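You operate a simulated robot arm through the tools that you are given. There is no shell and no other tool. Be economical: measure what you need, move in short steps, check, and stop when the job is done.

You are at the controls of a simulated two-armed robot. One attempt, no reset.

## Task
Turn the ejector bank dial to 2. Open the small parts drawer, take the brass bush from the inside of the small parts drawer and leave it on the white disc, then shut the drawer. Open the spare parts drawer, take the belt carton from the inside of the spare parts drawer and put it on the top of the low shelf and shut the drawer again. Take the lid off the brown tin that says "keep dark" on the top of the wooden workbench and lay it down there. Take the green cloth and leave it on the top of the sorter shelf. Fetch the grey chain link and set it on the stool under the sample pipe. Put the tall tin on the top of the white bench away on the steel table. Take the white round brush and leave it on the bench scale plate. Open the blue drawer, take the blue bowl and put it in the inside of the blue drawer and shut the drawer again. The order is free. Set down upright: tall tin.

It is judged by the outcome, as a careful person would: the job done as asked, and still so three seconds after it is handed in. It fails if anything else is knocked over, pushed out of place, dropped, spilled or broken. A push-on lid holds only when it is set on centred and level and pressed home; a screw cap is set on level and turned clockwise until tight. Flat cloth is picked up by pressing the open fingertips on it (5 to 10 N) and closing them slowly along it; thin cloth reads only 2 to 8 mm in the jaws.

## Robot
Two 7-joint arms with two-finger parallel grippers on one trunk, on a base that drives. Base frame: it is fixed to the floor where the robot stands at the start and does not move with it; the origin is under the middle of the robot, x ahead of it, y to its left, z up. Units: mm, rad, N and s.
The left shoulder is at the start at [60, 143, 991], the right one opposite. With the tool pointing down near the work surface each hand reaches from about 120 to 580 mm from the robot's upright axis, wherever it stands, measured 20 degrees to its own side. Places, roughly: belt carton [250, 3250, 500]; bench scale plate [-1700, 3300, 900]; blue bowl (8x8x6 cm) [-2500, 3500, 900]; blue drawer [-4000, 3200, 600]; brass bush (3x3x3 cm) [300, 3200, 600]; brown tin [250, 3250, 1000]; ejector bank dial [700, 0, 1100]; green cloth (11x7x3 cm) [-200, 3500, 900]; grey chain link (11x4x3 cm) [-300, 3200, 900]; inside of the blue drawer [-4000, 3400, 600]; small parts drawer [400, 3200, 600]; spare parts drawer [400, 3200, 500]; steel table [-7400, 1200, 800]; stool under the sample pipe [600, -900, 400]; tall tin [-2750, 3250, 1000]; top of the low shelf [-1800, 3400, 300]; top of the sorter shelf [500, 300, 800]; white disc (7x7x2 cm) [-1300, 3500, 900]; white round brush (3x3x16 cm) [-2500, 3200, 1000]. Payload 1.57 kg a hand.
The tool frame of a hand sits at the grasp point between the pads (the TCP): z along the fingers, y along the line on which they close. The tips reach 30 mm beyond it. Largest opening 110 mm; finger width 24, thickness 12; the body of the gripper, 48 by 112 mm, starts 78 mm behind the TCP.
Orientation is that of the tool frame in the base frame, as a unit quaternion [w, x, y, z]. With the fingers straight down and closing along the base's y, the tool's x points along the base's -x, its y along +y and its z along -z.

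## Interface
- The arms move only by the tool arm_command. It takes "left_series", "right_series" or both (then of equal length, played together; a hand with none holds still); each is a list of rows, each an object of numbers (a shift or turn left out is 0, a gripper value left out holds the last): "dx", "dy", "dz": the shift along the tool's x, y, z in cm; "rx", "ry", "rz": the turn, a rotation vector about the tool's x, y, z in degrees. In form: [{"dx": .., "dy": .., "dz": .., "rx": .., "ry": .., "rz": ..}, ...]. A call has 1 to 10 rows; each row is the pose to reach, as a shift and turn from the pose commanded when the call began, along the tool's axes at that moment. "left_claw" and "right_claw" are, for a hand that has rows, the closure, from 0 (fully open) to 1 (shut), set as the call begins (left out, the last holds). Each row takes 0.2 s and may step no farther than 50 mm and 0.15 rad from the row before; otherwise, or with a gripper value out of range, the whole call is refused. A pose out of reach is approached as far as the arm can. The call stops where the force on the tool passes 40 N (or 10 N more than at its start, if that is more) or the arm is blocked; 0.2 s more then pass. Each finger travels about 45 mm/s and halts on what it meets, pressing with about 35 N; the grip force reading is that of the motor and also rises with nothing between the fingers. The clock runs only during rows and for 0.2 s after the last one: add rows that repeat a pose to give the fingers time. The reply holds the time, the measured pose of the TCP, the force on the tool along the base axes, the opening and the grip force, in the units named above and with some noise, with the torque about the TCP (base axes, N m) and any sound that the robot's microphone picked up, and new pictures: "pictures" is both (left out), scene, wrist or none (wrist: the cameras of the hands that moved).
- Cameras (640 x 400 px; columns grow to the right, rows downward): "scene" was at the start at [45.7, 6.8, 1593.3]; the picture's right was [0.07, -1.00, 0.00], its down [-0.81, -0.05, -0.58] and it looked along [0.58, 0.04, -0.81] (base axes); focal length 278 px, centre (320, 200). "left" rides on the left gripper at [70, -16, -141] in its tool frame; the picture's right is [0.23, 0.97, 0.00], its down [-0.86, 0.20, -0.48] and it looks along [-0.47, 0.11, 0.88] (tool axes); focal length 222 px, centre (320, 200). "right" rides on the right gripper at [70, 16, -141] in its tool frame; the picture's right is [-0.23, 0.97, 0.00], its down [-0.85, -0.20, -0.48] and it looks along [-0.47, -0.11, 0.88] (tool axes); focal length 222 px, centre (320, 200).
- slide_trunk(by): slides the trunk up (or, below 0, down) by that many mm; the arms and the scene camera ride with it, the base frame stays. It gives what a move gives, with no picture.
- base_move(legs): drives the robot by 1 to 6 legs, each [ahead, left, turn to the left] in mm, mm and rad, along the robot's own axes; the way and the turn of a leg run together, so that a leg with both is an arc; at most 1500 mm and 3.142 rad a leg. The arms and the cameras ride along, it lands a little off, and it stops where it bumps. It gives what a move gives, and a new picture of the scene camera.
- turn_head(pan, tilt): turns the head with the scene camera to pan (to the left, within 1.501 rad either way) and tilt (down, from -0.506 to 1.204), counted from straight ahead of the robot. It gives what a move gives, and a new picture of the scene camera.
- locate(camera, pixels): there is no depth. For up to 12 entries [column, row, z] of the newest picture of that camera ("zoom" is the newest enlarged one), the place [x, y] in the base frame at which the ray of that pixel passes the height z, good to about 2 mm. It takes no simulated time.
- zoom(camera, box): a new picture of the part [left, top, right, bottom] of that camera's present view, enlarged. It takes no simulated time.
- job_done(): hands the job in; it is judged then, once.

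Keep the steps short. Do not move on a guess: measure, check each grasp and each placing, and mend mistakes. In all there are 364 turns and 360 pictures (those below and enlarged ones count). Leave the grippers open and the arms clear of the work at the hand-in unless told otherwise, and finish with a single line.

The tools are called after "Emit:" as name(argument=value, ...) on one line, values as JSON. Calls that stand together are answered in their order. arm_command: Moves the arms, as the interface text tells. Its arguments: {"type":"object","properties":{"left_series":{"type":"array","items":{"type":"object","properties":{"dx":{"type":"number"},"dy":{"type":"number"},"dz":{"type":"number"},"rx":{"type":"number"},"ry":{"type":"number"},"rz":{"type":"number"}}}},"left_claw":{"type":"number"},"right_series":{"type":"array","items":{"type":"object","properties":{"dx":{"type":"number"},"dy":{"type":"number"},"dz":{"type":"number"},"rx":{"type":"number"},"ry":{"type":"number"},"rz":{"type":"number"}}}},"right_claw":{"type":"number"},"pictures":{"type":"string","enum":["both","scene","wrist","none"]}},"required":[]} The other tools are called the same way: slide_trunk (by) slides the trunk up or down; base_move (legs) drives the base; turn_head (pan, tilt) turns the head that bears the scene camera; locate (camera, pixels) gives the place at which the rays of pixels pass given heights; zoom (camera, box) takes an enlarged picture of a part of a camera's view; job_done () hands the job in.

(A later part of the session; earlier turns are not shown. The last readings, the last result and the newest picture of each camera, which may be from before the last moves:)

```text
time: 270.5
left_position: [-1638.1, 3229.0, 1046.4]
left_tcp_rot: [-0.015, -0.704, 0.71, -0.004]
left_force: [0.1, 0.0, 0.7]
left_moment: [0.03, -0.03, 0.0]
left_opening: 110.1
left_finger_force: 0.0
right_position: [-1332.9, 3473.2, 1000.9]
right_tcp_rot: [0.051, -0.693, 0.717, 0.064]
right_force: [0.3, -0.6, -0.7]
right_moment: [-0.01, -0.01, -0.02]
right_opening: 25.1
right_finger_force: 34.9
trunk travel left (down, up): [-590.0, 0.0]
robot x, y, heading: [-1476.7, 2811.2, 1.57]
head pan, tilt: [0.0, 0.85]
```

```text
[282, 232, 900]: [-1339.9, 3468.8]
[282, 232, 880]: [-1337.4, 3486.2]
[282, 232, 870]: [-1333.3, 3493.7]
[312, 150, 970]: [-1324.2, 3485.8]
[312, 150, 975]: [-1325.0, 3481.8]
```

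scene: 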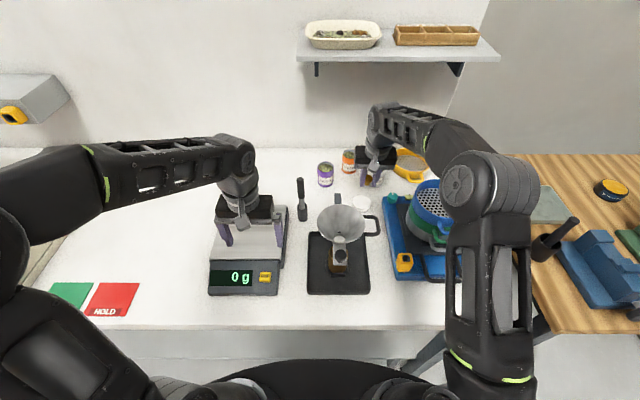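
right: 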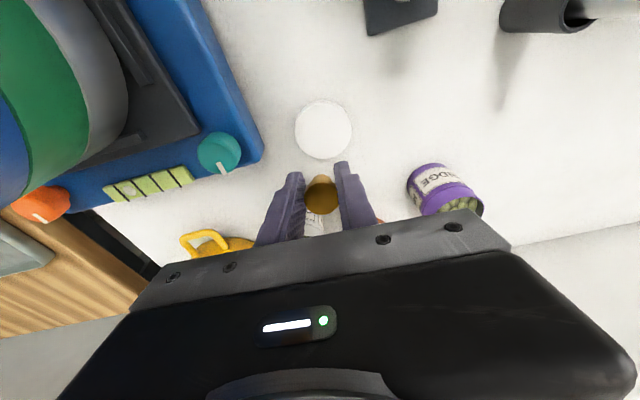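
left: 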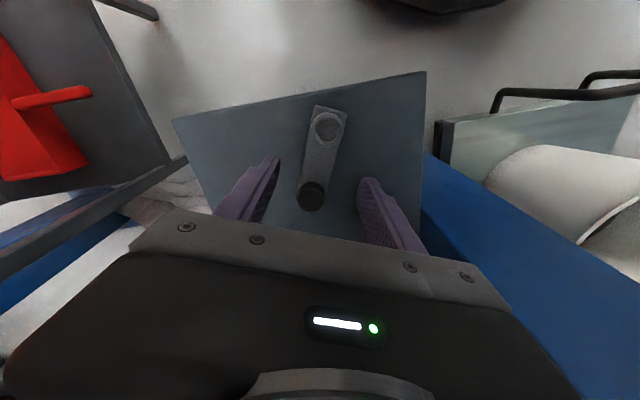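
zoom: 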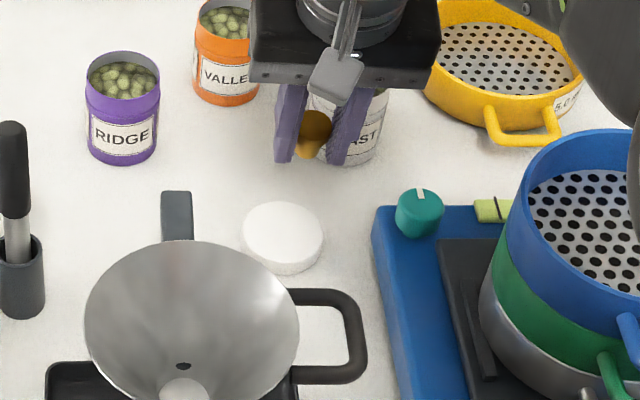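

Disc centre is about (-1341, 3465), top ≈ 900. I straighten the hand, centre over the disc and come down to z≈955.

Emit:
arm_command(right_series=[{"dx": 0.4, "dy": 0.4, "dz": 1, "ry": 3}, {"dx": 0.8, "dy": 0.8, "dz": 2.5, "ry": 6}, {"dx": 0.8, "dy": 0.8, "dz": 4, "ry": 9}, {"dx": 0.8, "dy": 0.8, "dz": 4.5, "ry": 9}])

```text
time: 271.5
left_position: [-1638.0, 3229.0, 1046.3]
left_tcp_rot: [-0.015, -0.705, 0.709, -0.003]
left_force: [-0.3, -0.6, -0.1]
left_moment: [0.05, -0.01, -0.01]
left_opening: 109.9
left_finger_force: 0.1
right_position: [-1341.4, 3473.9, 956.2]
right_tcp_rot: [-0.005, -0.695, 0.718, 0.01]
right_force: [-0.4, 0.5, -0.3]
right_moment: [-0.01, -0.01, 0.01]
right_opening: 25.0
right_finger_force: 35.0
trunk travel left (down, up): [-590.0, 0.0]
robot x, y, heading: [-1479.3, 2812.0, 1.573]
head pan, tilt: [0.0, 0.85]
```

scene: 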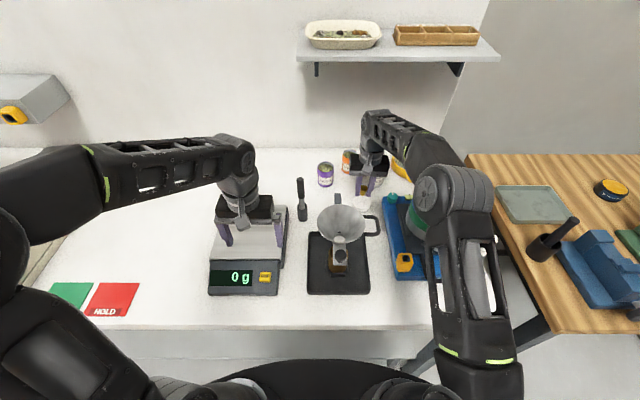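
right: 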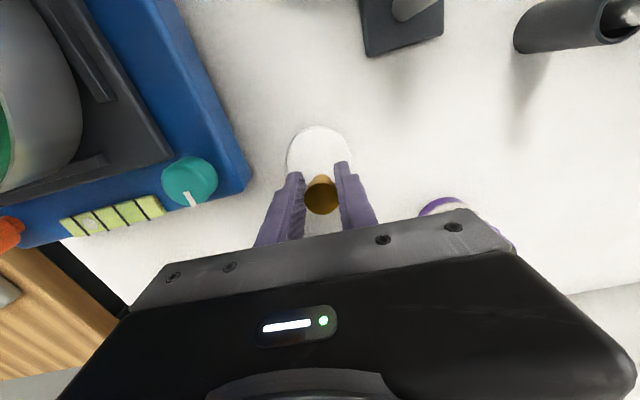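

Emit:
locate(camera="right", pixels=[[320, 127, 900], [320, 127, 885], [287, 158, 900], [352, 156, 900], [287, 158, 885], [352, 156, 885]])

```text
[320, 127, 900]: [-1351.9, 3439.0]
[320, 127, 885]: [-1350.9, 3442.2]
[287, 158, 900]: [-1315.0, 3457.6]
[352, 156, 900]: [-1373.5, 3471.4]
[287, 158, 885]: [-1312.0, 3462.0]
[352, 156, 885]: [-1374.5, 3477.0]
```

Centred within a few mm. I lower gently until contact.

Emit:
arm_command(right_series=[{"dz": 0.8, "dx": 0.2}, {"dz": 1.6, "dx": 0.3}, {"dz": 2.4, "dx": 0.3}, {"dz": 3.2, "dx": 0.3}, {"dz": 3.2, "dx": 0.3}], pictures="wrist")

```text
time: 272.7
left_position: [-1638.4, 3227.7, 1047.3]
left_tcp_rot: [-0.014, -0.705, 0.709, -0.004]
left_force: [-0.8, -0.7, 0.1]
left_moment: [0.0, 0.04, 0.0]
left_opening: 110.0
left_finger_force: 0.1
right_position: [-1341.1, 3471.3, 928.4]
right_tcp_rot: [-0.004, -0.695, 0.719, 0.012]
right_force: [1.8, -0.4, 21.4]
right_moment: [0.02, -0.12, 0.03]
right_opening: 24.9
right_finger_force: 35.3
trunk travel left (down, up): [-590.0, 0.0]
robot x, y, heading: [-1480.2, 2810.5, 1.57]
head pan, tilt: [0.0, 0.85]
```

right: 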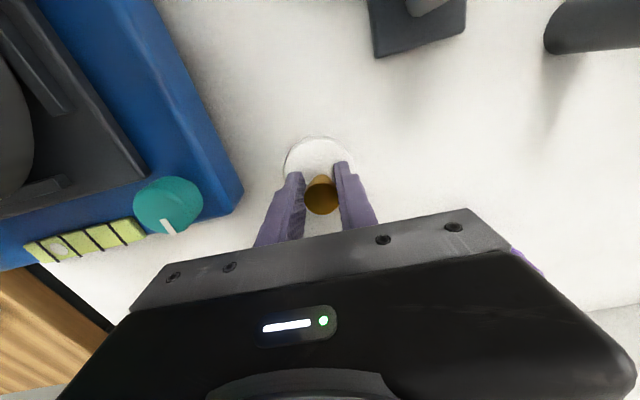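

Emit:
locate(camera="right", pixels=[[318, 137, 895], [285, 168, 895], [354, 168, 895]])

```text
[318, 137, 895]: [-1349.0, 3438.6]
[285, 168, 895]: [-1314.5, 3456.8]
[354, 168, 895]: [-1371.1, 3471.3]
```

The bush stands at the disc's centre. I ease off, open and rise.

Emit:
arm_command(right_series=[{"dz": -0.2}, {"dz": -0.2}, {"dz": -0.2}, {"dz": -0.2}, {"dz": -3}, {"dz": -6}, {"dz": -9}, {"dz": -11}], right_claw=0.5, pictures="wrist")

```text
time: 274.5
left_position: [-1637.1, 3228.4, 1046.7]
left_tcp_rot: [-0.015, -0.705, 0.709, -0.004]
left_force: [-1.0, 0.0, 0.3]
left_moment: [-0.04, -0.03, 0.01]
left_opening: 109.8
left_finger_force: 0.1
right_position: [-1339.3, 3470.1, 1034.6]
right_tcp_rot: [-0.005, -0.695, 0.719, 0.01]
right_force: [-0.4, 1.0, -0.5]
right_moment: [0.0, -0.07, 0.02]
right_opening: 54.9
right_finger_force: 0.1
trunk travel left (down, up): [-590.0, 0.0]
robot x, y, heading: [-1478.7, 2813.4, 1.574]
head pan, tilt: [0.0, 0.85]
```

right: 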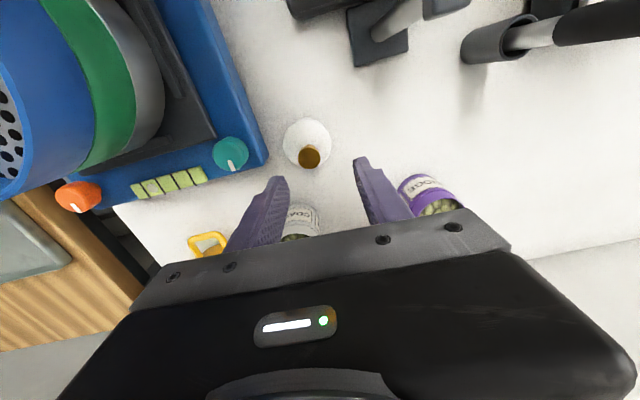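

The bush is on the disc. I retract the right hand, then back out.

Emit:
arm_command(right_series=[{"dz": -4}, {"dz": -7, "dx": 2}, {"dz": -7, "dx": 6}, {"dz": -7, "dx": 10}, {"dz": -7, "dx": 14}, {"dz": -7, "dx": 18}, {"dz": -7, "dx": 21}], pictures="scene")

Emit:
zoom(camera="scene", box=[190, 150, 430, 300])

```text
time: 276.1
left_position: [-1640.3, 3233.5, 1044.1]
left_tcp_rot: [-0.016, -0.705, 0.709, -0.006]
left_force: [0.2, 0.1, 0.0]
left_moment: [-0.02, -0.04, 0.01]
left_opening: 110.1
left_finger_force: 0.1
right_position: [-1347.5, 3269.2, 1103.3]
right_tcp_rot: [-0.003, -0.695, 0.719, 0.015]
right_force: [-11.6, 34.4, 0.9]
right_moment: [0.79, 0.31, -1.66]
right_opening: 66.0
right_finger_force: 6.3
right hand out of reach, approached as far as the arm can: row 1, 2
trunk travel left (down, up): [-590.0, 0.0]
robot x, y, heading: [-1480.7, 2813.8, 1.575]
head pan, tilt: [0.0, 0.85]
```

scene: 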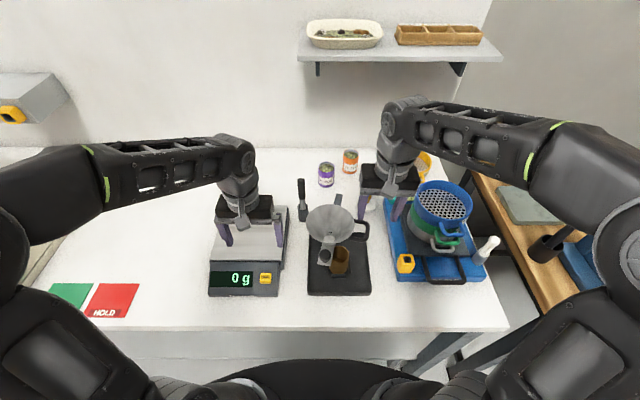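

```text
2.67 times, centred on (310, 225) of scene
```

zoom: 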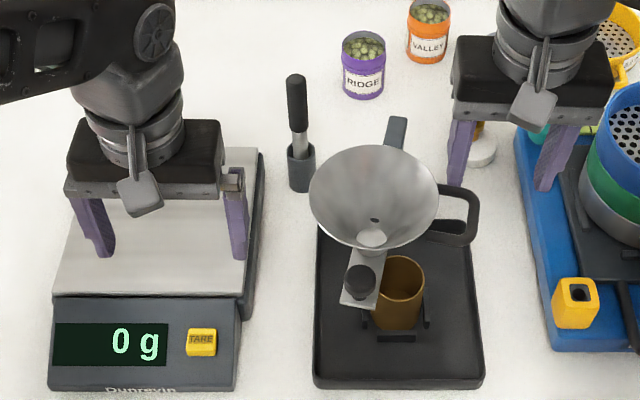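

My fingers caught the funnel's handle and swung it. I move the hand forward off it first, then look.

Emit:
arm_command(right_series=[{"dx": -2}, {"dx": -4}, {"dx": -5}, {"dx": -5, "dz": -1}], pictures="none")

Emit:
zoom(camera="scene", box=[290, 150, 450, 310])

Emit:
zoom(camera="right", box=[0, 0, 640, 400])

```text
time: 277.1
left_position: [-1636.8, 3230.2, 1045.8]
left_tcp_rot: [-0.014, -0.704, 0.71, -0.004]
left_force: [-0.2, 0.3, 0.3]
left_moment: [0.01, -0.01, 0.01]
left_opening: 110.0
left_finger_force: 0.0
right_position: [-1341.9, 3310.4, 1113.6]
right_tcp_rot: [-0.006, -0.695, 0.719, 0.009]
right_force: [-0.7, -0.4, 0.6]
right_moment: [0.04, -0.03, -0.01]
right_opening: 54.9
right_finger_force: 0.1
trunk travel left (down, up): [-590.0, 0.0]
robot x, y, heading: [-1480.0, 2815.8, 1.572]
head pan, tilt: [0.0, 0.85]
```

```text
2.50 times, centred on (370, 230) of scene
```

zoom: 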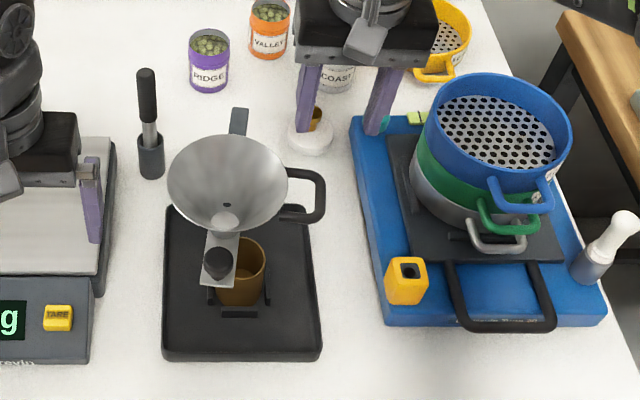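

```text
1.00 times, centred on (320, 200) of right
```

zoom: 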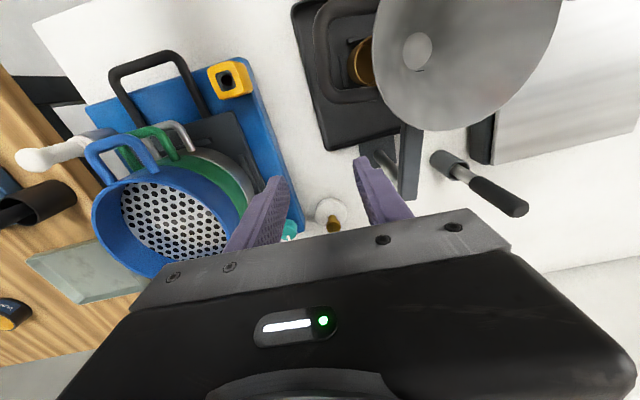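

The funnel arm swung about 20 mm to the left on its post. I take the right hand out by the free side (x≈-1285), then will push the funnel back.

Emit:
arm_command(right_series=[{"dy": -1.5}, {"dy": -3, "dz": -1}, {"dy": -4.5, "dz": -2}, {"dy": -6, "dz": -3}, {"dy": -6, "dz": -3, "dx": 4}, {"dy": -6, "dz": -3, "dx": 8}, {"dy": -7, "dz": -3, "dx": 12}, {"dy": -8, "dz": -3, "dx": 16}], right_claw=1, pictures="scene")

Emit:
zoom(camera="scene", box=[270, 160, 430, 260])

```text
time: 278.9
left_position: [-1638.6, 3227.8, 1046.8]
left_tcp_rot: [-0.015, -0.705, 0.709, -0.004]
left_force: [-0.1, 0.2, -0.5]
left_moment: [0.03, -0.01, 0.04]
left_opening: 110.0
left_finger_force: 0.0
right_position: [-1264.2, 3146.3, 1143.0]
right_tcp_rot: [-0.006, -0.696, 0.718, 0.009]
right_force: [0.1, -0.1, -0.4]
right_moment: [-0.01, 0.02, -0.01]
right_opening: 0.0
right_finger_force: 21.3
trunk travel left (down, up): [-590.0, 0.0]
robot x, y, heading: [-1478.0, 2816.7, 1.574]
head pan, tilt: [0.0, 0.85]
```

scene: 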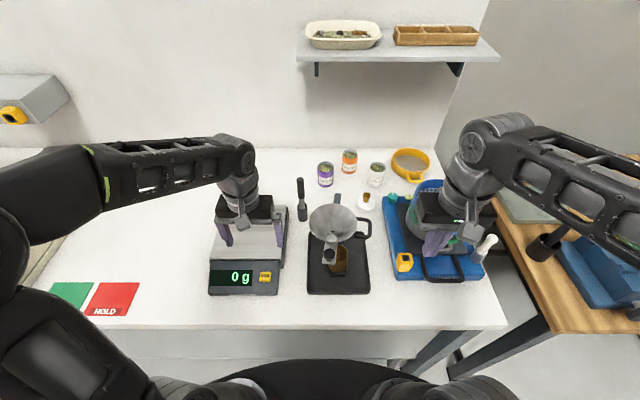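

```text
4.00 times, centred on (350, 210) of scene
```

zoom: 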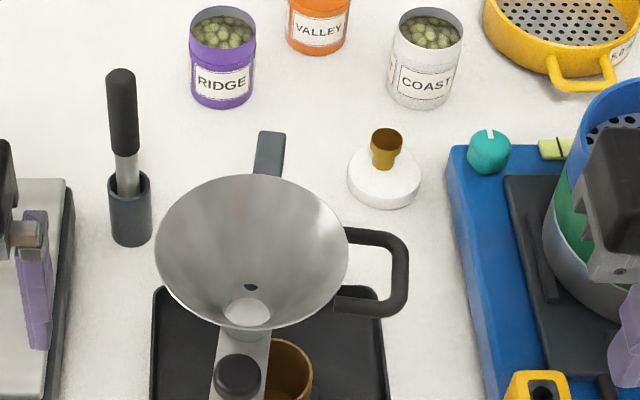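

Emit:
locate(camera="zoom", pixels=[[157, 250, 1080], [347, 250, 1080], [252, 180, 1080], [250, 325, 1080], [405, 270, 1080], [238, 375, 1020], [290, 345, 960], [270, 135, 1080], [270, 175, 1000], [285, 390, 884]])

Emit:
zoom(camera="left", box=[0, 0, 640, 400])

```text
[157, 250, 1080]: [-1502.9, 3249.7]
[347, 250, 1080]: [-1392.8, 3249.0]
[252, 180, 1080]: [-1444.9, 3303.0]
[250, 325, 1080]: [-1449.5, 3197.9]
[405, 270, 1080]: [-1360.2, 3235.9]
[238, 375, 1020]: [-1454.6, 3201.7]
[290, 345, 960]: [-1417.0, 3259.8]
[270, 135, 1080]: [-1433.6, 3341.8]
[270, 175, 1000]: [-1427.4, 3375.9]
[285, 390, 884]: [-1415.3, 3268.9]
```

```text
1.00 times, centred on (320, 200) of left
```

zoom: 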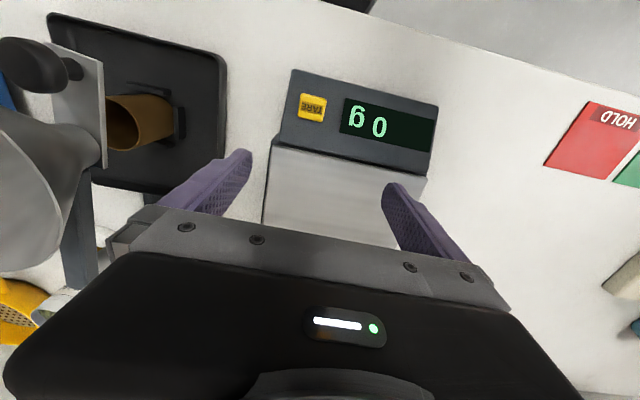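

I'll push the funnel rim's left side (x≈-1503) back to the right by ~18 mm with the closed left fingers. First I approach to x≈-1530.

Emit:
arm_command(left_series=[{"dz": -1.5, "dx": -1}, {"dz": -2.8, "dx": -2.2}, {"dz": -2.8, "dx": -2.2, "dy": -3}, {"dz": -2.8, "dx": -2.2, "dy": -7}, {"dz": -2.8, "dx": -2.2, "dy": -10.3}, {"dz": -2.8, "dx": -2.2, "dy": -10.3}], left_claw=1, pictures="none")

Emit:
zoom(camera="scene", box=[270, 160, 430, 260])

```text
time: 280.3
left_position: [-1536.6, 3250.9, 1071.4]
left_tcp_rot: [-0.015, -0.705, 0.709, -0.003]
left_force: [-0.3, 1.3, -0.1]
left_moment: [0.01, -0.01, -0.02]
left_opening: 0.0
left_finger_force: 7.6
right_position: [-1264.8, 3148.0, 1143.7]
right_tcp_rot: [-0.006, -0.695, 0.719, 0.01]
right_force: [0.0, -0.1, 0.6]
right_moment: [-0.02, -0.02, 0.02]
right_opening: 0.1
right_finger_force: 21.3
trunk travel left (down, up): [-590.0, 0.0]
robot x, y, heading: [-1479.7, 2812.2, 1.568]
head pan, tilt: [0.0, 0.85]
```

```text
4.00 times, centred on (350, 210) of scene
```

zoom: 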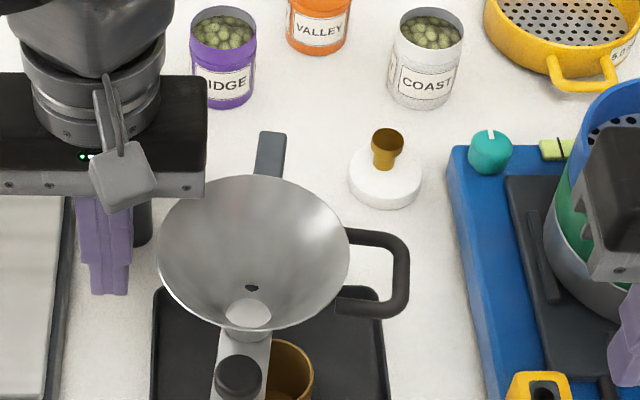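

Emit:
arm_command(left_series=[{"dy": -0.8}, {"dy": -1.6}, {"dy": -2.2}, {"dy": -2.7}, {"dy": -2.7}], pictures="none")

Emit:
zoom(camera="scene", box=[270, 160, 430, 260])

```text
time: 281.5
left_position: [-1507.3, 3251.2, 1070.2]
left_tcp_rot: [-0.015, -0.705, 0.709, -0.004]
left_force: [-1.2, 0.1, -1.0]
left_moment: [-0.02, -0.03, 0.0]
left_opening: 0.0
left_finger_force: 21.0
right_position: [-1264.6, 3148.1, 1143.3]
right_tcp_rot: [-0.006, -0.695, 0.719, 0.008]
right_force: [0.8, -0.4, 0.2]
right_moment: [0.01, 0.01, -0.01]
right_opening: 0.0
right_finger_force: 21.4
trunk travel left (down, up): [-590.0, 0.0]
robot x, y, heading: [-1480.6, 2811.2, 1.575]
head pan, tilt: [0.0, 0.85]
```

```text
4.00 times, centred on (350, 210) of scene
```

zoom: 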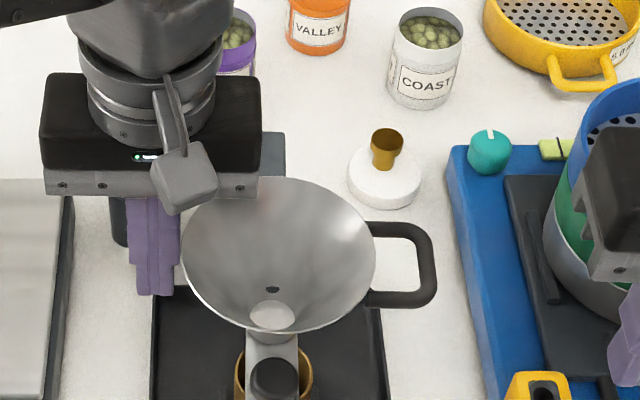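

Nearly restored (rim was at 188, now 182). Push 3 mm more, then withdraw.

Emit:
arm_command(left_series=[{"dy": -0.2}, {"dy": -0.35}, {"dy": -0.35}, {"dy": 1}, {"dy": 3}, {"dy": 6}], pictures="none")

Emit:
zoom(camera="scene", box=[270, 160, 430, 260])

```text
time: 282.9
left_position: [-1568.3, 3251.7, 1073.6]
left_tcp_rot: [-0.016, -0.705, 0.709, -0.003]
left_force: [-0.5, -0.7, 0.2]
left_moment: [-0.03, 0.02, -0.01]
left_opening: 0.1
left_finger_force: 21.8
right_position: [-1264.5, 3149.7, 1144.3]
right_tcp_rot: [-0.006, -0.695, 0.719, 0.01]
right_force: [-0.8, 0.2, 0.4]
right_moment: [0.02, 0.0, 0.0]
right_opening: 0.1
right_finger_force: 21.5
trunk travel left (down, up): [-590.0, 0.0]
robot x, y, heading: [-1479.0, 2815.5, 1.573]
head pan, tilt: [0.0, 0.85]
```

```text
4.00 times, centred on (350, 210) of scene
```

zoom: 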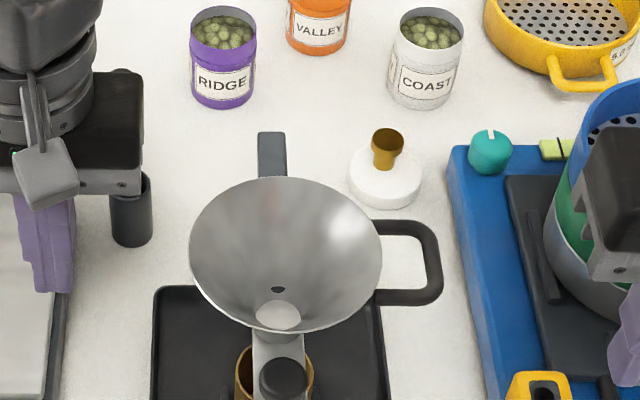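

The funnel is back in its original place and the bush stands on the disc. I back out and drive left to the brush, bowl and tall tin.

Emit:
base_move(legs=[[-450, 0, 0], [0, 1000, 0]])

Emit:
turn_head(pan=0, tilt=0.75)

```text
time: 290.5
left_position: [-2561.4, 2797.2, 1073.8]
left_tcp_rot: [-0.015, -0.702, 0.712, -0.003]
left_force: [-0.4, 0.4, -0.8]
left_moment: [0.0, 0.0, 0.01]
left_opening: 0.2
left_finger_force: 21.5
right_position: [-2258.9, 2690.5, 1142.4]
right_tcp_rot: [-0.006, -0.692, 0.722, 0.009]
right_force: [-0.8, -0.3, -0.2]
right_moment: [0.01, -0.01, -0.02]
right_opening: 0.0
right_finger_force: 21.5
trunk travel left (down, up): [-590.0, 0.0]
robot x, y, heading: [-2473.8, 2355.8, 1.56]
head pan, tilt: [0.0, 0.85]
```

scene: 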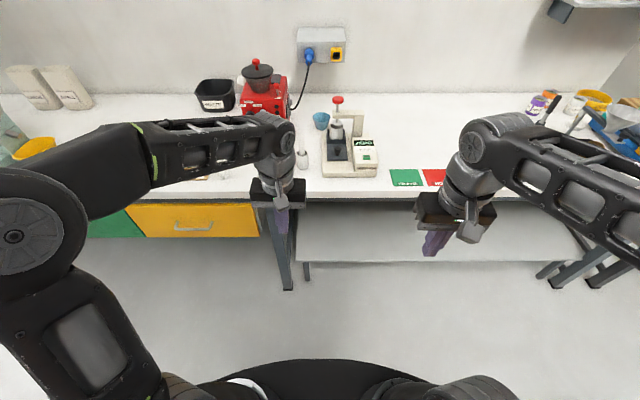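

```text
time: 291.1
left_position: [-2560.2, 2796.6, 1073.7]
left_tcp_rot: [-0.015, -0.702, 0.712, -0.004]
left_force: [-0.1, 0.3, -0.4]
left_moment: [0.0, 0.02, 0.0]
left_opening: 0.0
left_finger_force: 21.0
right_position: [-2257.8, 2689.8, 1142.0]
right_tcp_rot: [-0.005, -0.692, 0.722, 0.009]
right_force: [0.5, -1.1, 0.3]
right_moment: [0.01, 0.0, 0.01]
right_opening: 0.2
right_finger_force: 22.0
trunk travel left (down, up): [-590.0, 0.0]
robot x, y, heading: [-2473.9, 2359.2, 1.564]
head pan, tilt: [0.0, 0.75]
```

scene: 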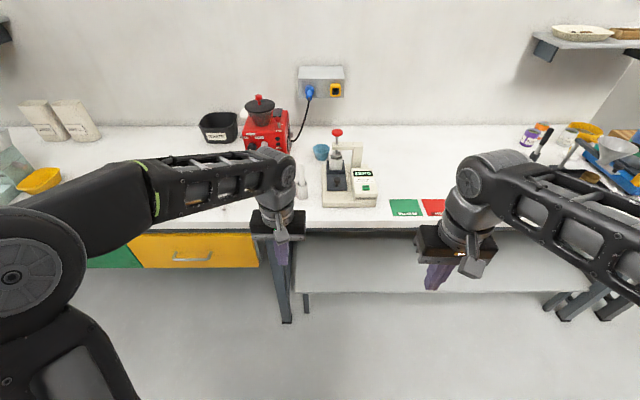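

Emit:
arm_command(left_series=[{"dy": 4}, {"dy": 8}, {"dy": 12}, {"dy": 16}, {"dy": 20}, {"dy": 22}], left_claw=0, right_series=[{}, {}, {}, {}, {}, {}], right_claw=0, pictures="none")

Emit:
zoom(camera="scene", box=[190, 80, 450, 240])

```text
time: 292.5
left_position: [-2778.5, 2798.7, 1077.4]
left_tcp_rot: [-0.015, -0.701, 0.713, -0.004]
left_force: [-0.5, -0.2, 0.3]
left_moment: [-0.01, -0.01, 0.01]
left_opening: 109.9
left_finger_force: 0.0
right_position: [-2257.9, 2690.2, 1143.0]
right_tcp_rot: [-0.005, -0.692, 0.721, 0.01]
right_force: [-0.5, 0.2, 0.1]
right_moment: [0.0, -0.01, -0.02]
right_opening: 109.9
right_finger_force: 0.0
trunk travel left (down, up): [-590.0, 0.0]
robot x, y, heading: [-2474.4, 2354.4, 1.565]
head pan, tilt: [0.0, 0.75]
```

```text
2.46 times, centred on (320, 160) of scene
```

zoom: 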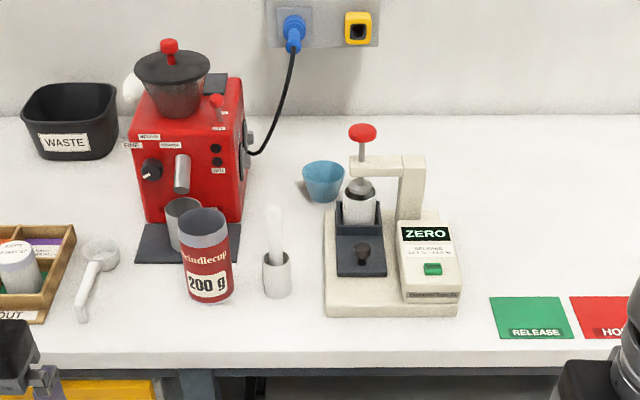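

I see the tall tin (200 g), the white round brush standing, and the blue bowl. I locate them at bench height ≈878.

Emit:
locate(camera="zoom", pixels=[[208, 302, 878], [180, 290, 878], [234, 290, 878], [208, 215, 990], [277, 298, 878], [262, 260, 930], [291, 260, 930], [275, 210, 1030], [323, 202, 878], [302, 170, 930], [344, 170, 930], [208, 355, 878]])

```text
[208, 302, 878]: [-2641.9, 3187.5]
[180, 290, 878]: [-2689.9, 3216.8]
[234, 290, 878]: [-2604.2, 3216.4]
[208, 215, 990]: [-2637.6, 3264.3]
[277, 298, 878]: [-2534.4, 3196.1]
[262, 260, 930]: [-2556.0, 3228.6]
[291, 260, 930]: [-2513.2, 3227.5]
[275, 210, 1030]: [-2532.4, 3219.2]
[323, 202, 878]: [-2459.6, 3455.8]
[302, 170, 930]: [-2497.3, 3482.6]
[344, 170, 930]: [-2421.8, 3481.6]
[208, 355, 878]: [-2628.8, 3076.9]
```

Brush handle is near (-2533, 3217), tin centre (-2643, 3228), bowl (-2460, 3490). I drive 340 mm ahead and bring the left hand over the brush.

Emit:
base_move(legs=[[340, 0, 0.005]])

Emit:
arm_command(left_series=[{"dy": -4, "dz": -2}, {"dy": -8, "dz": -3}, {"dy": -12, "dz": -3}, {"dy": -16, "dz": -3}, {"dy": -20, "dz": -3, "dx": -2}, {"dy": -23, "dz": -3, "dx": -4}, {"dy": -24.4, "dz": -3, "dx": -7}, {"dy": -24.4, "dz": -3, "dx": -7}], left_claw=0.45)

```text
time: 294.8
left_position: [-2780.1, 3138.9, 1077.1]
left_tcp_rot: [-0.016, -0.703, 0.711, -0.004]
left_force: [-0.2, 0.6, -0.2]
left_moment: [-0.02, -0.01, -0.02]
left_opening: 110.0
left_finger_force: 0.1
right_position: [-2259.1, 3033.0, 1142.6]
right_tcp_rot: [-0.006, -0.694, 0.72, 0.01]
right_force: [-0.2, -0.4, 1.1]
right_moment: [-0.04, 0.02, -0.01]
right_opening: 110.1
right_finger_force: 0.1
trunk travel left (down, up): [-590.0, 0.0]
robot x, y, heading: [-2477.7, 2697.7, 1.568]
head pan, tilt: [0.0, 0.75]
```

scene: 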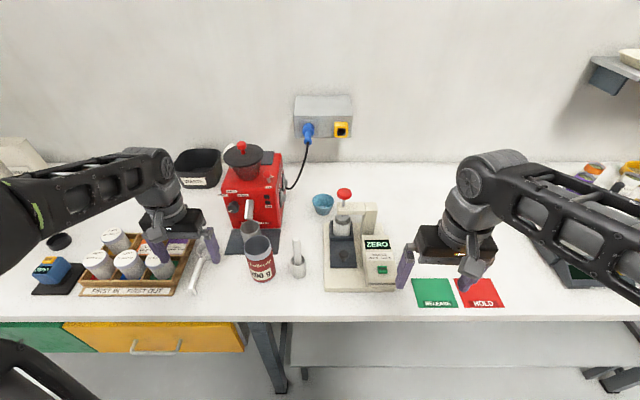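

```text
time: 296.6
left_position: [-2534.4, 3206.5, 1104.1]
left_tcp_rot: [-0.015, -0.703, 0.711, -0.004]
left_force: [-0.2, 0.2, -0.1]
left_moment: [0.02, 0.01, 0.02]
left_opening: 60.7
left_finger_force: 0.1
right_position: [-2258.9, 3029.5, 1142.4]
right_tcp_rot: [-0.006, -0.694, 0.719, 0.01]
right_force: [0.1, -0.1, 0.1]
right_moment: [-0.01, -0.04, 0.0]
right_opening: 110.0
right_finger_force: 0.0
trunk travel left (down, up): [-590.0, 0.0]
robot x, y, heading: [-2474.6, 2700.1, 1.565]
head pan, tilt: [0.0, 0.75]
```

scene: 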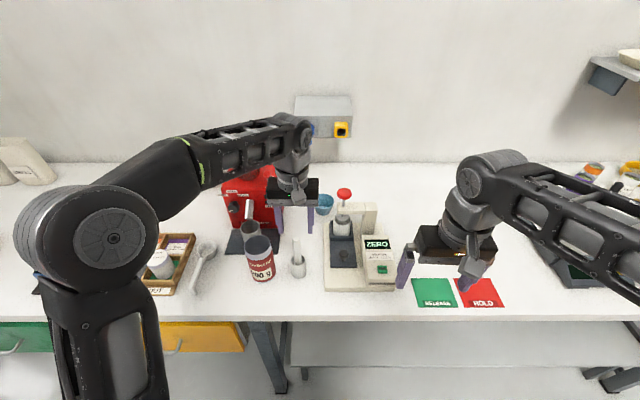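
left: 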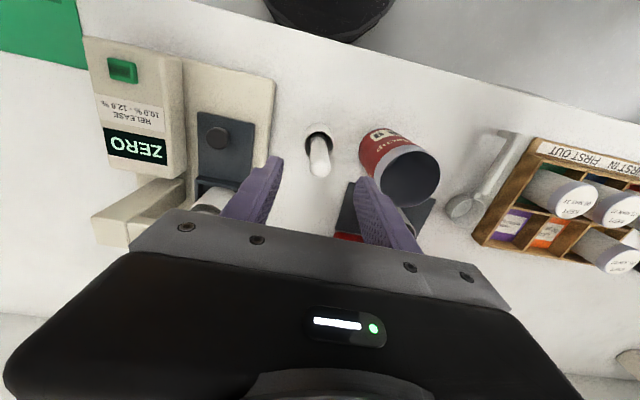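

The brush stands in a cup. I locate its handle top.

Emit:
locate(camera="left", pixels=[[320, 170, 1030], [320, 170, 1020], [320, 170, 1010], [318, 145, 930], [400, 180, 990], [304, 145, 930], [332, 145, 930]])

Emit:
zoom(camera="scene", box=[240, 190, 400, 290])

```text
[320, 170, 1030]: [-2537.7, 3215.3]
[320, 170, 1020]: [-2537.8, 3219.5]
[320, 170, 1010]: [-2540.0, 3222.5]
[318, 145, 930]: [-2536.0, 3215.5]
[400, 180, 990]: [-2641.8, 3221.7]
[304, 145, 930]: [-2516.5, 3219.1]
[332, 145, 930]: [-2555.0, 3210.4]
```

```text
4.00 times, centred on (320, 240) of scene
```

zoom: 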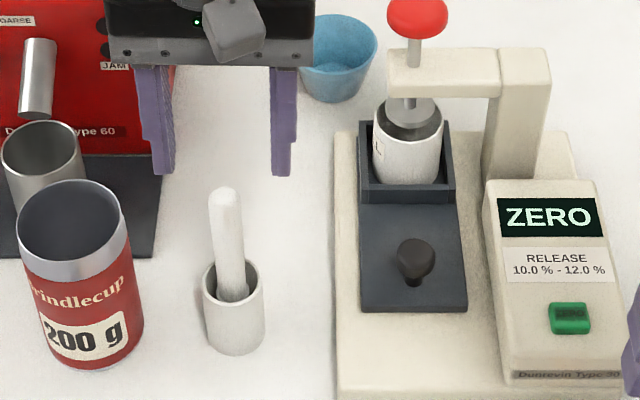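

Emit:
locate(camera="zoom", pixels=[[225, 200, 1040], [225, 200, 1030], [225, 200, 1020], [225, 200, 1000], [235, 350, 878], [233, 275, 940], [230, 250, 960]])

```text
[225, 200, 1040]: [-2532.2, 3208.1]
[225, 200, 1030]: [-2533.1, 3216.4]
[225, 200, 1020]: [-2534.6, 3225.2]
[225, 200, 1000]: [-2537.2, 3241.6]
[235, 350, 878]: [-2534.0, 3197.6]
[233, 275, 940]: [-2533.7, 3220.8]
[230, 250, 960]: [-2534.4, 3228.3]
```

Handle top (-2535, 3217, 1030). I descend around the handle and close.

Emit:
arm_command(left_series=[{"dx": -1, "dz": 3}, {"dx": -1, "dz": 7}, {"dx": -1, "dz": 10.2}, {"dx": -1, "dz": 10.2}], pictures="none")

Emit:
arm_command(left_series=[{}, {}, {}, {}, {}, {}], left_claw=1, pictures="wrist")

```text
time: 297.6
left_position: [-2535.2, 3214.5, 1000.5]
left_tcp_rot: [-0.014, -0.703, 0.711, -0.003]
left_force: [0.1, -0.3, 0.1]
left_moment: [0.02, -0.01, 0.04]
left_opening: 60.4
left_finger_force: 0.0
right_position: [-2258.9, 3032.2, 1143.2]
right_tcp_rot: [-0.006, -0.694, 0.72, 0.009]
right_force: [0.5, 1.0, 0.3]
right_moment: [0.0, 0.02, 0.0]
right_opening: 110.0
right_finger_force: 0.1
trunk travel left (down, up): [-590.0, 0.0]
robot x, y, heading: [-2474.1, 2698.4, 1.567]
head pan, tilt: [0.0, 0.75]
```

```text
time: 299.0
left_position: [-2534.9, 3215.0, 1000.7]
left_tcp_rot: [-0.015, -0.704, 0.71, -0.004]
left_force: [-0.4, -0.3, -0.7]
left_moment: [0.0, -0.02, 0.0]
left_opening: 20.2
left_finger_force: 33.9
right_position: [-2257.6, 3031.3, 1142.9]
right_tcp_rot: [-0.006, -0.694, 0.72, 0.009]
right_force: [-0.1, -0.7, -0.3]
right_moment: [-0.03, -0.03, -0.02]
right_opening: 110.0
right_finger_force: 0.0
trunk travel left (down, up): [-590.0, 0.0]
robot x, y, heading: [-2472.3, 2693.6, 1.572]
head pan, tilt: [0.0, 0.75]
```

left: 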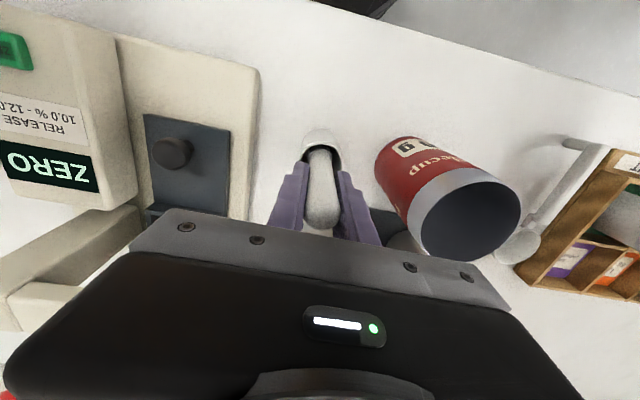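

Held (20 mm). I lift straight up 13 cm.

Emit:
arm_command(left_series=[{"dz": -2}, {"dz": -4.5}, {"dz": -7}, {"dz": -9.5}, {"dz": -12}, {"dz": -13}, {"dz": -13}])

```text
time: 300.6
left_position: [-2533.8, 3215.4, 1127.6]
left_tcp_rot: [-0.015, -0.703, 0.711, -0.003]
left_force: [-0.4, 0.3, -0.5]
left_moment: [-0.02, 0.04, -0.01]
left_opening: 20.4
left_finger_force: 33.4
right_position: [-2258.3, 3033.2, 1143.5]
right_tcp_rot: [-0.005, -0.694, 0.72, 0.01]
right_force: [-0.1, -0.4, 0.1]
right_moment: [-0.02, -0.02, 0.01]
right_opening: 109.9
right_finger_force: 0.0
trunk travel left (down, up): [-590.0, 0.0]
robot x, y, heading: [-2472.8, 2699.1, 1.571]
head pan, tilt: [0.0, 0.75]
```

scene: 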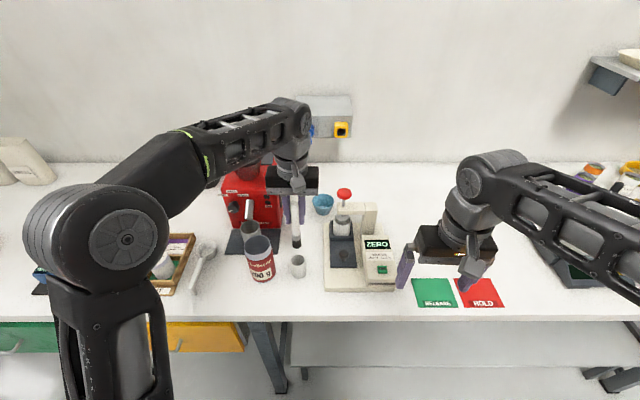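
left: 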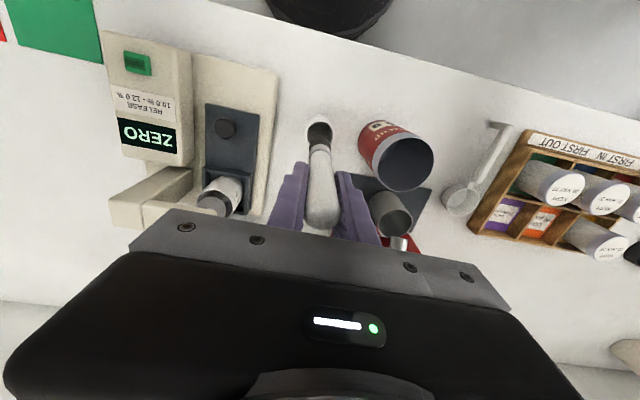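

Emit:
zoom(camera="scene", box=[260, 180, 340, 260])

Emit:
base_move(legs=[[-350, 0, 0], [0, -600, 0]])

```text
5.00 times, centred on (300, 220) of scene
```

zoom: 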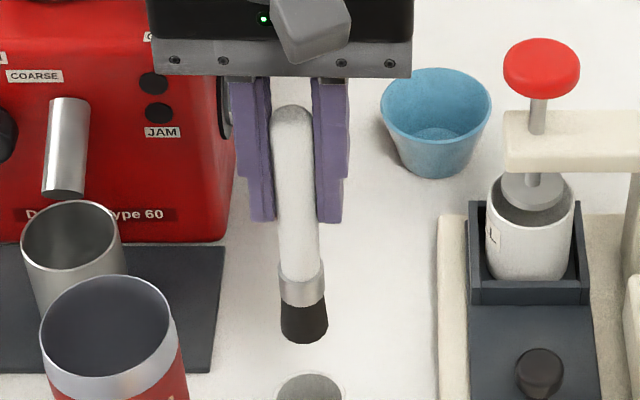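

```text
time: 305.8
left_position: [-1926.6, 2857.1, 1128.8]
left_tcp_rot: [-0.016, -0.697, 0.717, -0.002]
left_force: [-0.2, -0.1, 0.3]
left_moment: [0.02, -0.01, -0.04]
left_opening: 20.1
left_finger_force: 34.2
right_position: [-1654.1, 2666.6, 1143.0]
right_tcp_rot: [-0.006, -0.688, 0.726, 0.009]
right_force: [0.5, 0.3, -0.3]
right_moment: [0.04, 0.01, 0.01]
right_opening: 110.3
right_finger_force: 0.1
trunk travel left (down, up): [-590.0, 0.0]
robot x, y, heading: [-1877.4, 2334.9, 1.556]
head pan, tilt: [0.0, 0.75]
```

scene: 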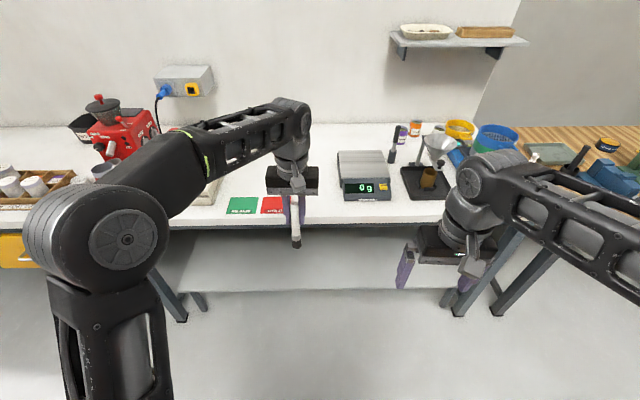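

The brush is straight with a flat dark bristle end. Now I measure the bench scale.

Emit:
zoom(camera="scene", box=[310, 130, 430, 205])

```text
5.33 times, centred on (370, 168) of scene
```

zoom: 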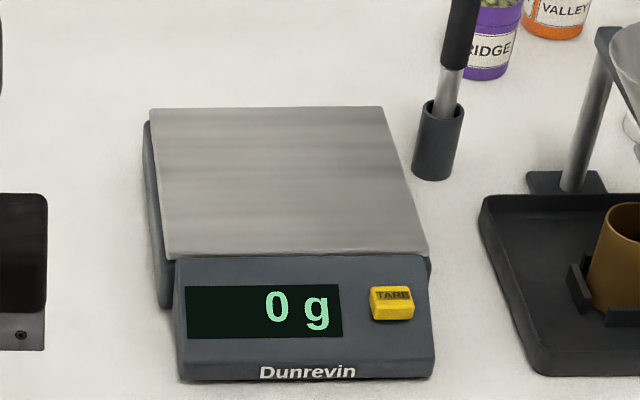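

Emit:
locate(camera="zoom", pixels=[[150, 108, 930], [383, 106, 930], [428, 256, 930], [168, 258, 930], [280, 180, 930], [280, 180, 940], [280, 180, 920], [310, 378, 878]])

```text
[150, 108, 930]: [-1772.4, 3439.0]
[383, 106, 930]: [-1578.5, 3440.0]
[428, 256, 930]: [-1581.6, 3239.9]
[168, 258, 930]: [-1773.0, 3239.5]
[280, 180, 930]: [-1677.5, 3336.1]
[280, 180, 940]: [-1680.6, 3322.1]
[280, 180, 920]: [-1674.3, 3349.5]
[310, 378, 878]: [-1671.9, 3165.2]
```

The plate is 190×200 mm centred (-1677, 3338), top ≈930. I drive so the left hand comes over it.

Emit:
base_move(legs=[[0, -250, 0.012], [450, 0, 0]])

Emit:
zoom(camera="left", box=[0, 0, 640, 400])

```text
time: 309.9
left_position: [-1676.0, 3295.0, 1128.0]
left_tcp_rot: [-0.016, -0.699, 0.715, -0.004]
left_force: [-0.4, 0.5, -0.3]
left_moment: [-0.04, 0.02, 0.02]
left_opening: 20.3
left_finger_force: 34.0
right_position: [-1401.9, 3107.7, 1143.3]
right_tcp_rot: [-0.006, -0.69, 0.723, 0.009]
right_force: [-1.0, 0.2, -0.1]
right_moment: [-0.03, -0.04, 0.01]
right_opening: 110.0
right_finger_force: 0.0
trunk travel left (down, up): [-590.0, 0.0]
robot x, y, heading: [-1623.9, 2776.1, 1.556]
head pan, tilt: [0.0, 0.75]
```

scene: 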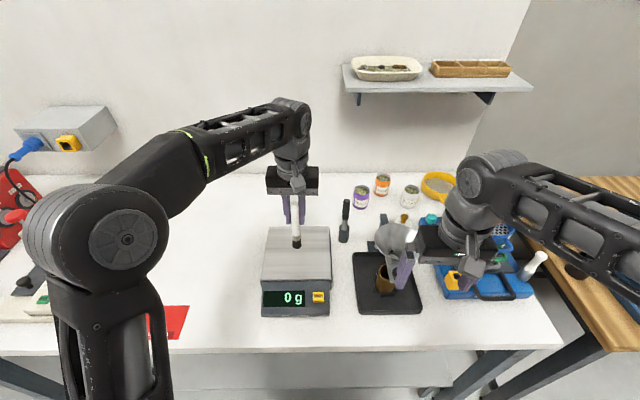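

```text
1.00 times, centred on (320, 200) of left
```

zoom: 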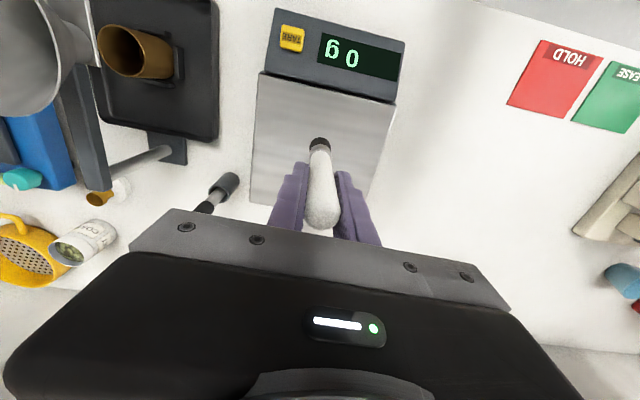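

Over the plate. I correct the 2° tilt, centre and lower most of the way.

Emit:
arm_command(left_series=[{"dx": -1.5, "rx": 0.6, "ry": -0.7}, {"dx": -3, "rx": 1.15, "ry": -1.4}, {"dx": -3, "dz": 2, "rx": 1.15, "ry": -1.4}, {"dx": -3, "dz": 3.5, "rx": 1.15, "ry": -1.4}, {"dx": -3, "dz": 4.5, "rx": 1.15, "ry": -1.4}, {"dx": -3, "dz": 4.5, "rx": 1.15, "ry": -1.4}], pictures="wrist")

Emit:
zoom(camera="scene", box=[240, 180, 360, 320])

```text
time: 311.3
left_position: [-1676.0, 3323.5, 1081.7]
left_tcp_rot: [0.001, -0.7, 0.714, -0.002]
left_force: [0.2, -0.5, 0.2]
left_moment: [-0.01, 0.0, 0.0]
left_opening: 20.5
left_finger_force: 34.2
right_position: [-1403.5, 3107.4, 1143.0]
right_tcp_rot: [-0.006, -0.69, 0.724, 0.009]
right_force: [0.1, 0.3, -0.5]
right_moment: [0.02, -0.02, 0.03]
right_opening: 110.1
right_finger_force: 0.0
trunk travel left (down, up): [-590.0, 0.0]
robot x, y, heading: [-1621.0, 2776.5, 1.558]
head pan, tilt: [0.0, 0.75]
```

left: 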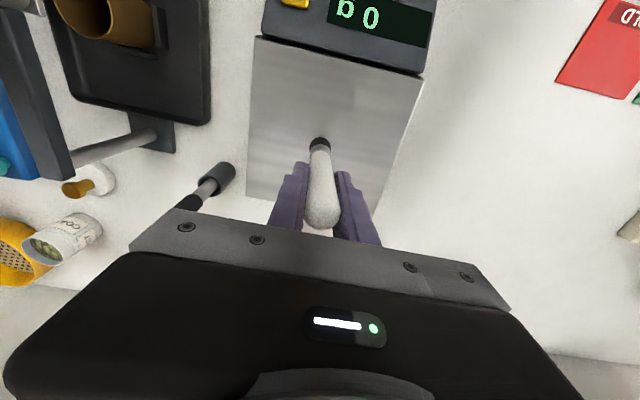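

```text
2.86 times, centred on (300, 250) of scene
```

zoom: 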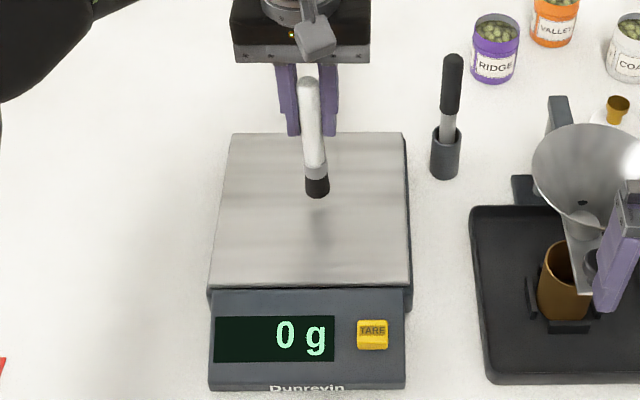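

The brush is aligned with the hand. I lower until it touches (watching force).

Emit:
arm_command(left_series=[{"dz": 0.8}, {"dz": 1.4}, {"dz": 1.9}, {"dz": 2.3}, {"dz": 2.3}], pictures="none")

```text
time: 312.5
left_position: [-1676.2, 3323.6, 1059.0]
left_tcp_rot: [0.0, -0.7, 0.715, -0.002]
left_force: [0.4, -0.8, -0.4]
left_moment: [0.01, 0.02, -0.01]
left_opening: 20.3
left_finger_force: 33.9
right_position: [-1402.7, 3107.5, 1143.2]
right_tcp_rot: [-0.005, -0.691, 0.723, 0.008]
right_force: [-0.9, 0.8, -0.6]
right_moment: [-0.02, -0.01, -0.07]
right_opening: 110.0
right_finger_force: 0.1
trunk travel left (down, up): [-590.0, 0.0]
robot x, y, heading: [-1619.6, 2772.6, 1.559]
head pan, tilt: [0.0, 0.75]
```

Emit:
arm_command(left_series=[{"dz": 0.5}, {"dz": 1}, {"dz": 1.5}, {"dz": 2}, {"dz": 2}], pictures="scene")

Emit:
zoom(camera="scene", box=[240, 180, 360, 320])

```text
time: 313.2
left_position: [-1675.0, 3325.2, 1057.3]
left_tcp_rot: [0.006, -0.7, 0.714, 0.0]
left_force: [-2.9, -5.8, 19.0]
left_moment: [-0.91, 0.34, 0.03]
left_opening: 20.6
left_finger_force: 34.5
right_position: [-1402.5, 3105.8, 1143.3]
right_tcp_rot: [-0.006, -0.69, 0.724, 0.009]
right_force: [1.2, -0.2, -0.1]
right_moment: [-0.04, -0.01, 0.0]
right_opening: 109.7
right_finger_force: 0.1
trunk travel left (down, up): [-590.0, 0.0]
robot x, y, heading: [-1623.7, 2775.0, 1.555]
head pan, tilt: [0.0, 0.75]
stopped in row 3 (left hand): the force on the tool passed its limit (the readings are from after the stop); the commanded pose is now the measured one
```

scene: 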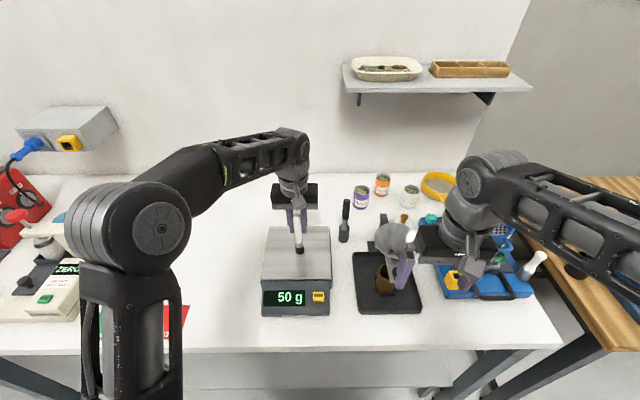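

```text
2.86 times, centred on (300, 250) of scene
```

zoom: 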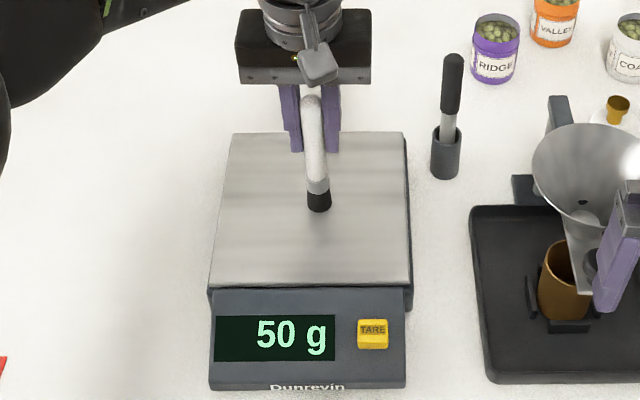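

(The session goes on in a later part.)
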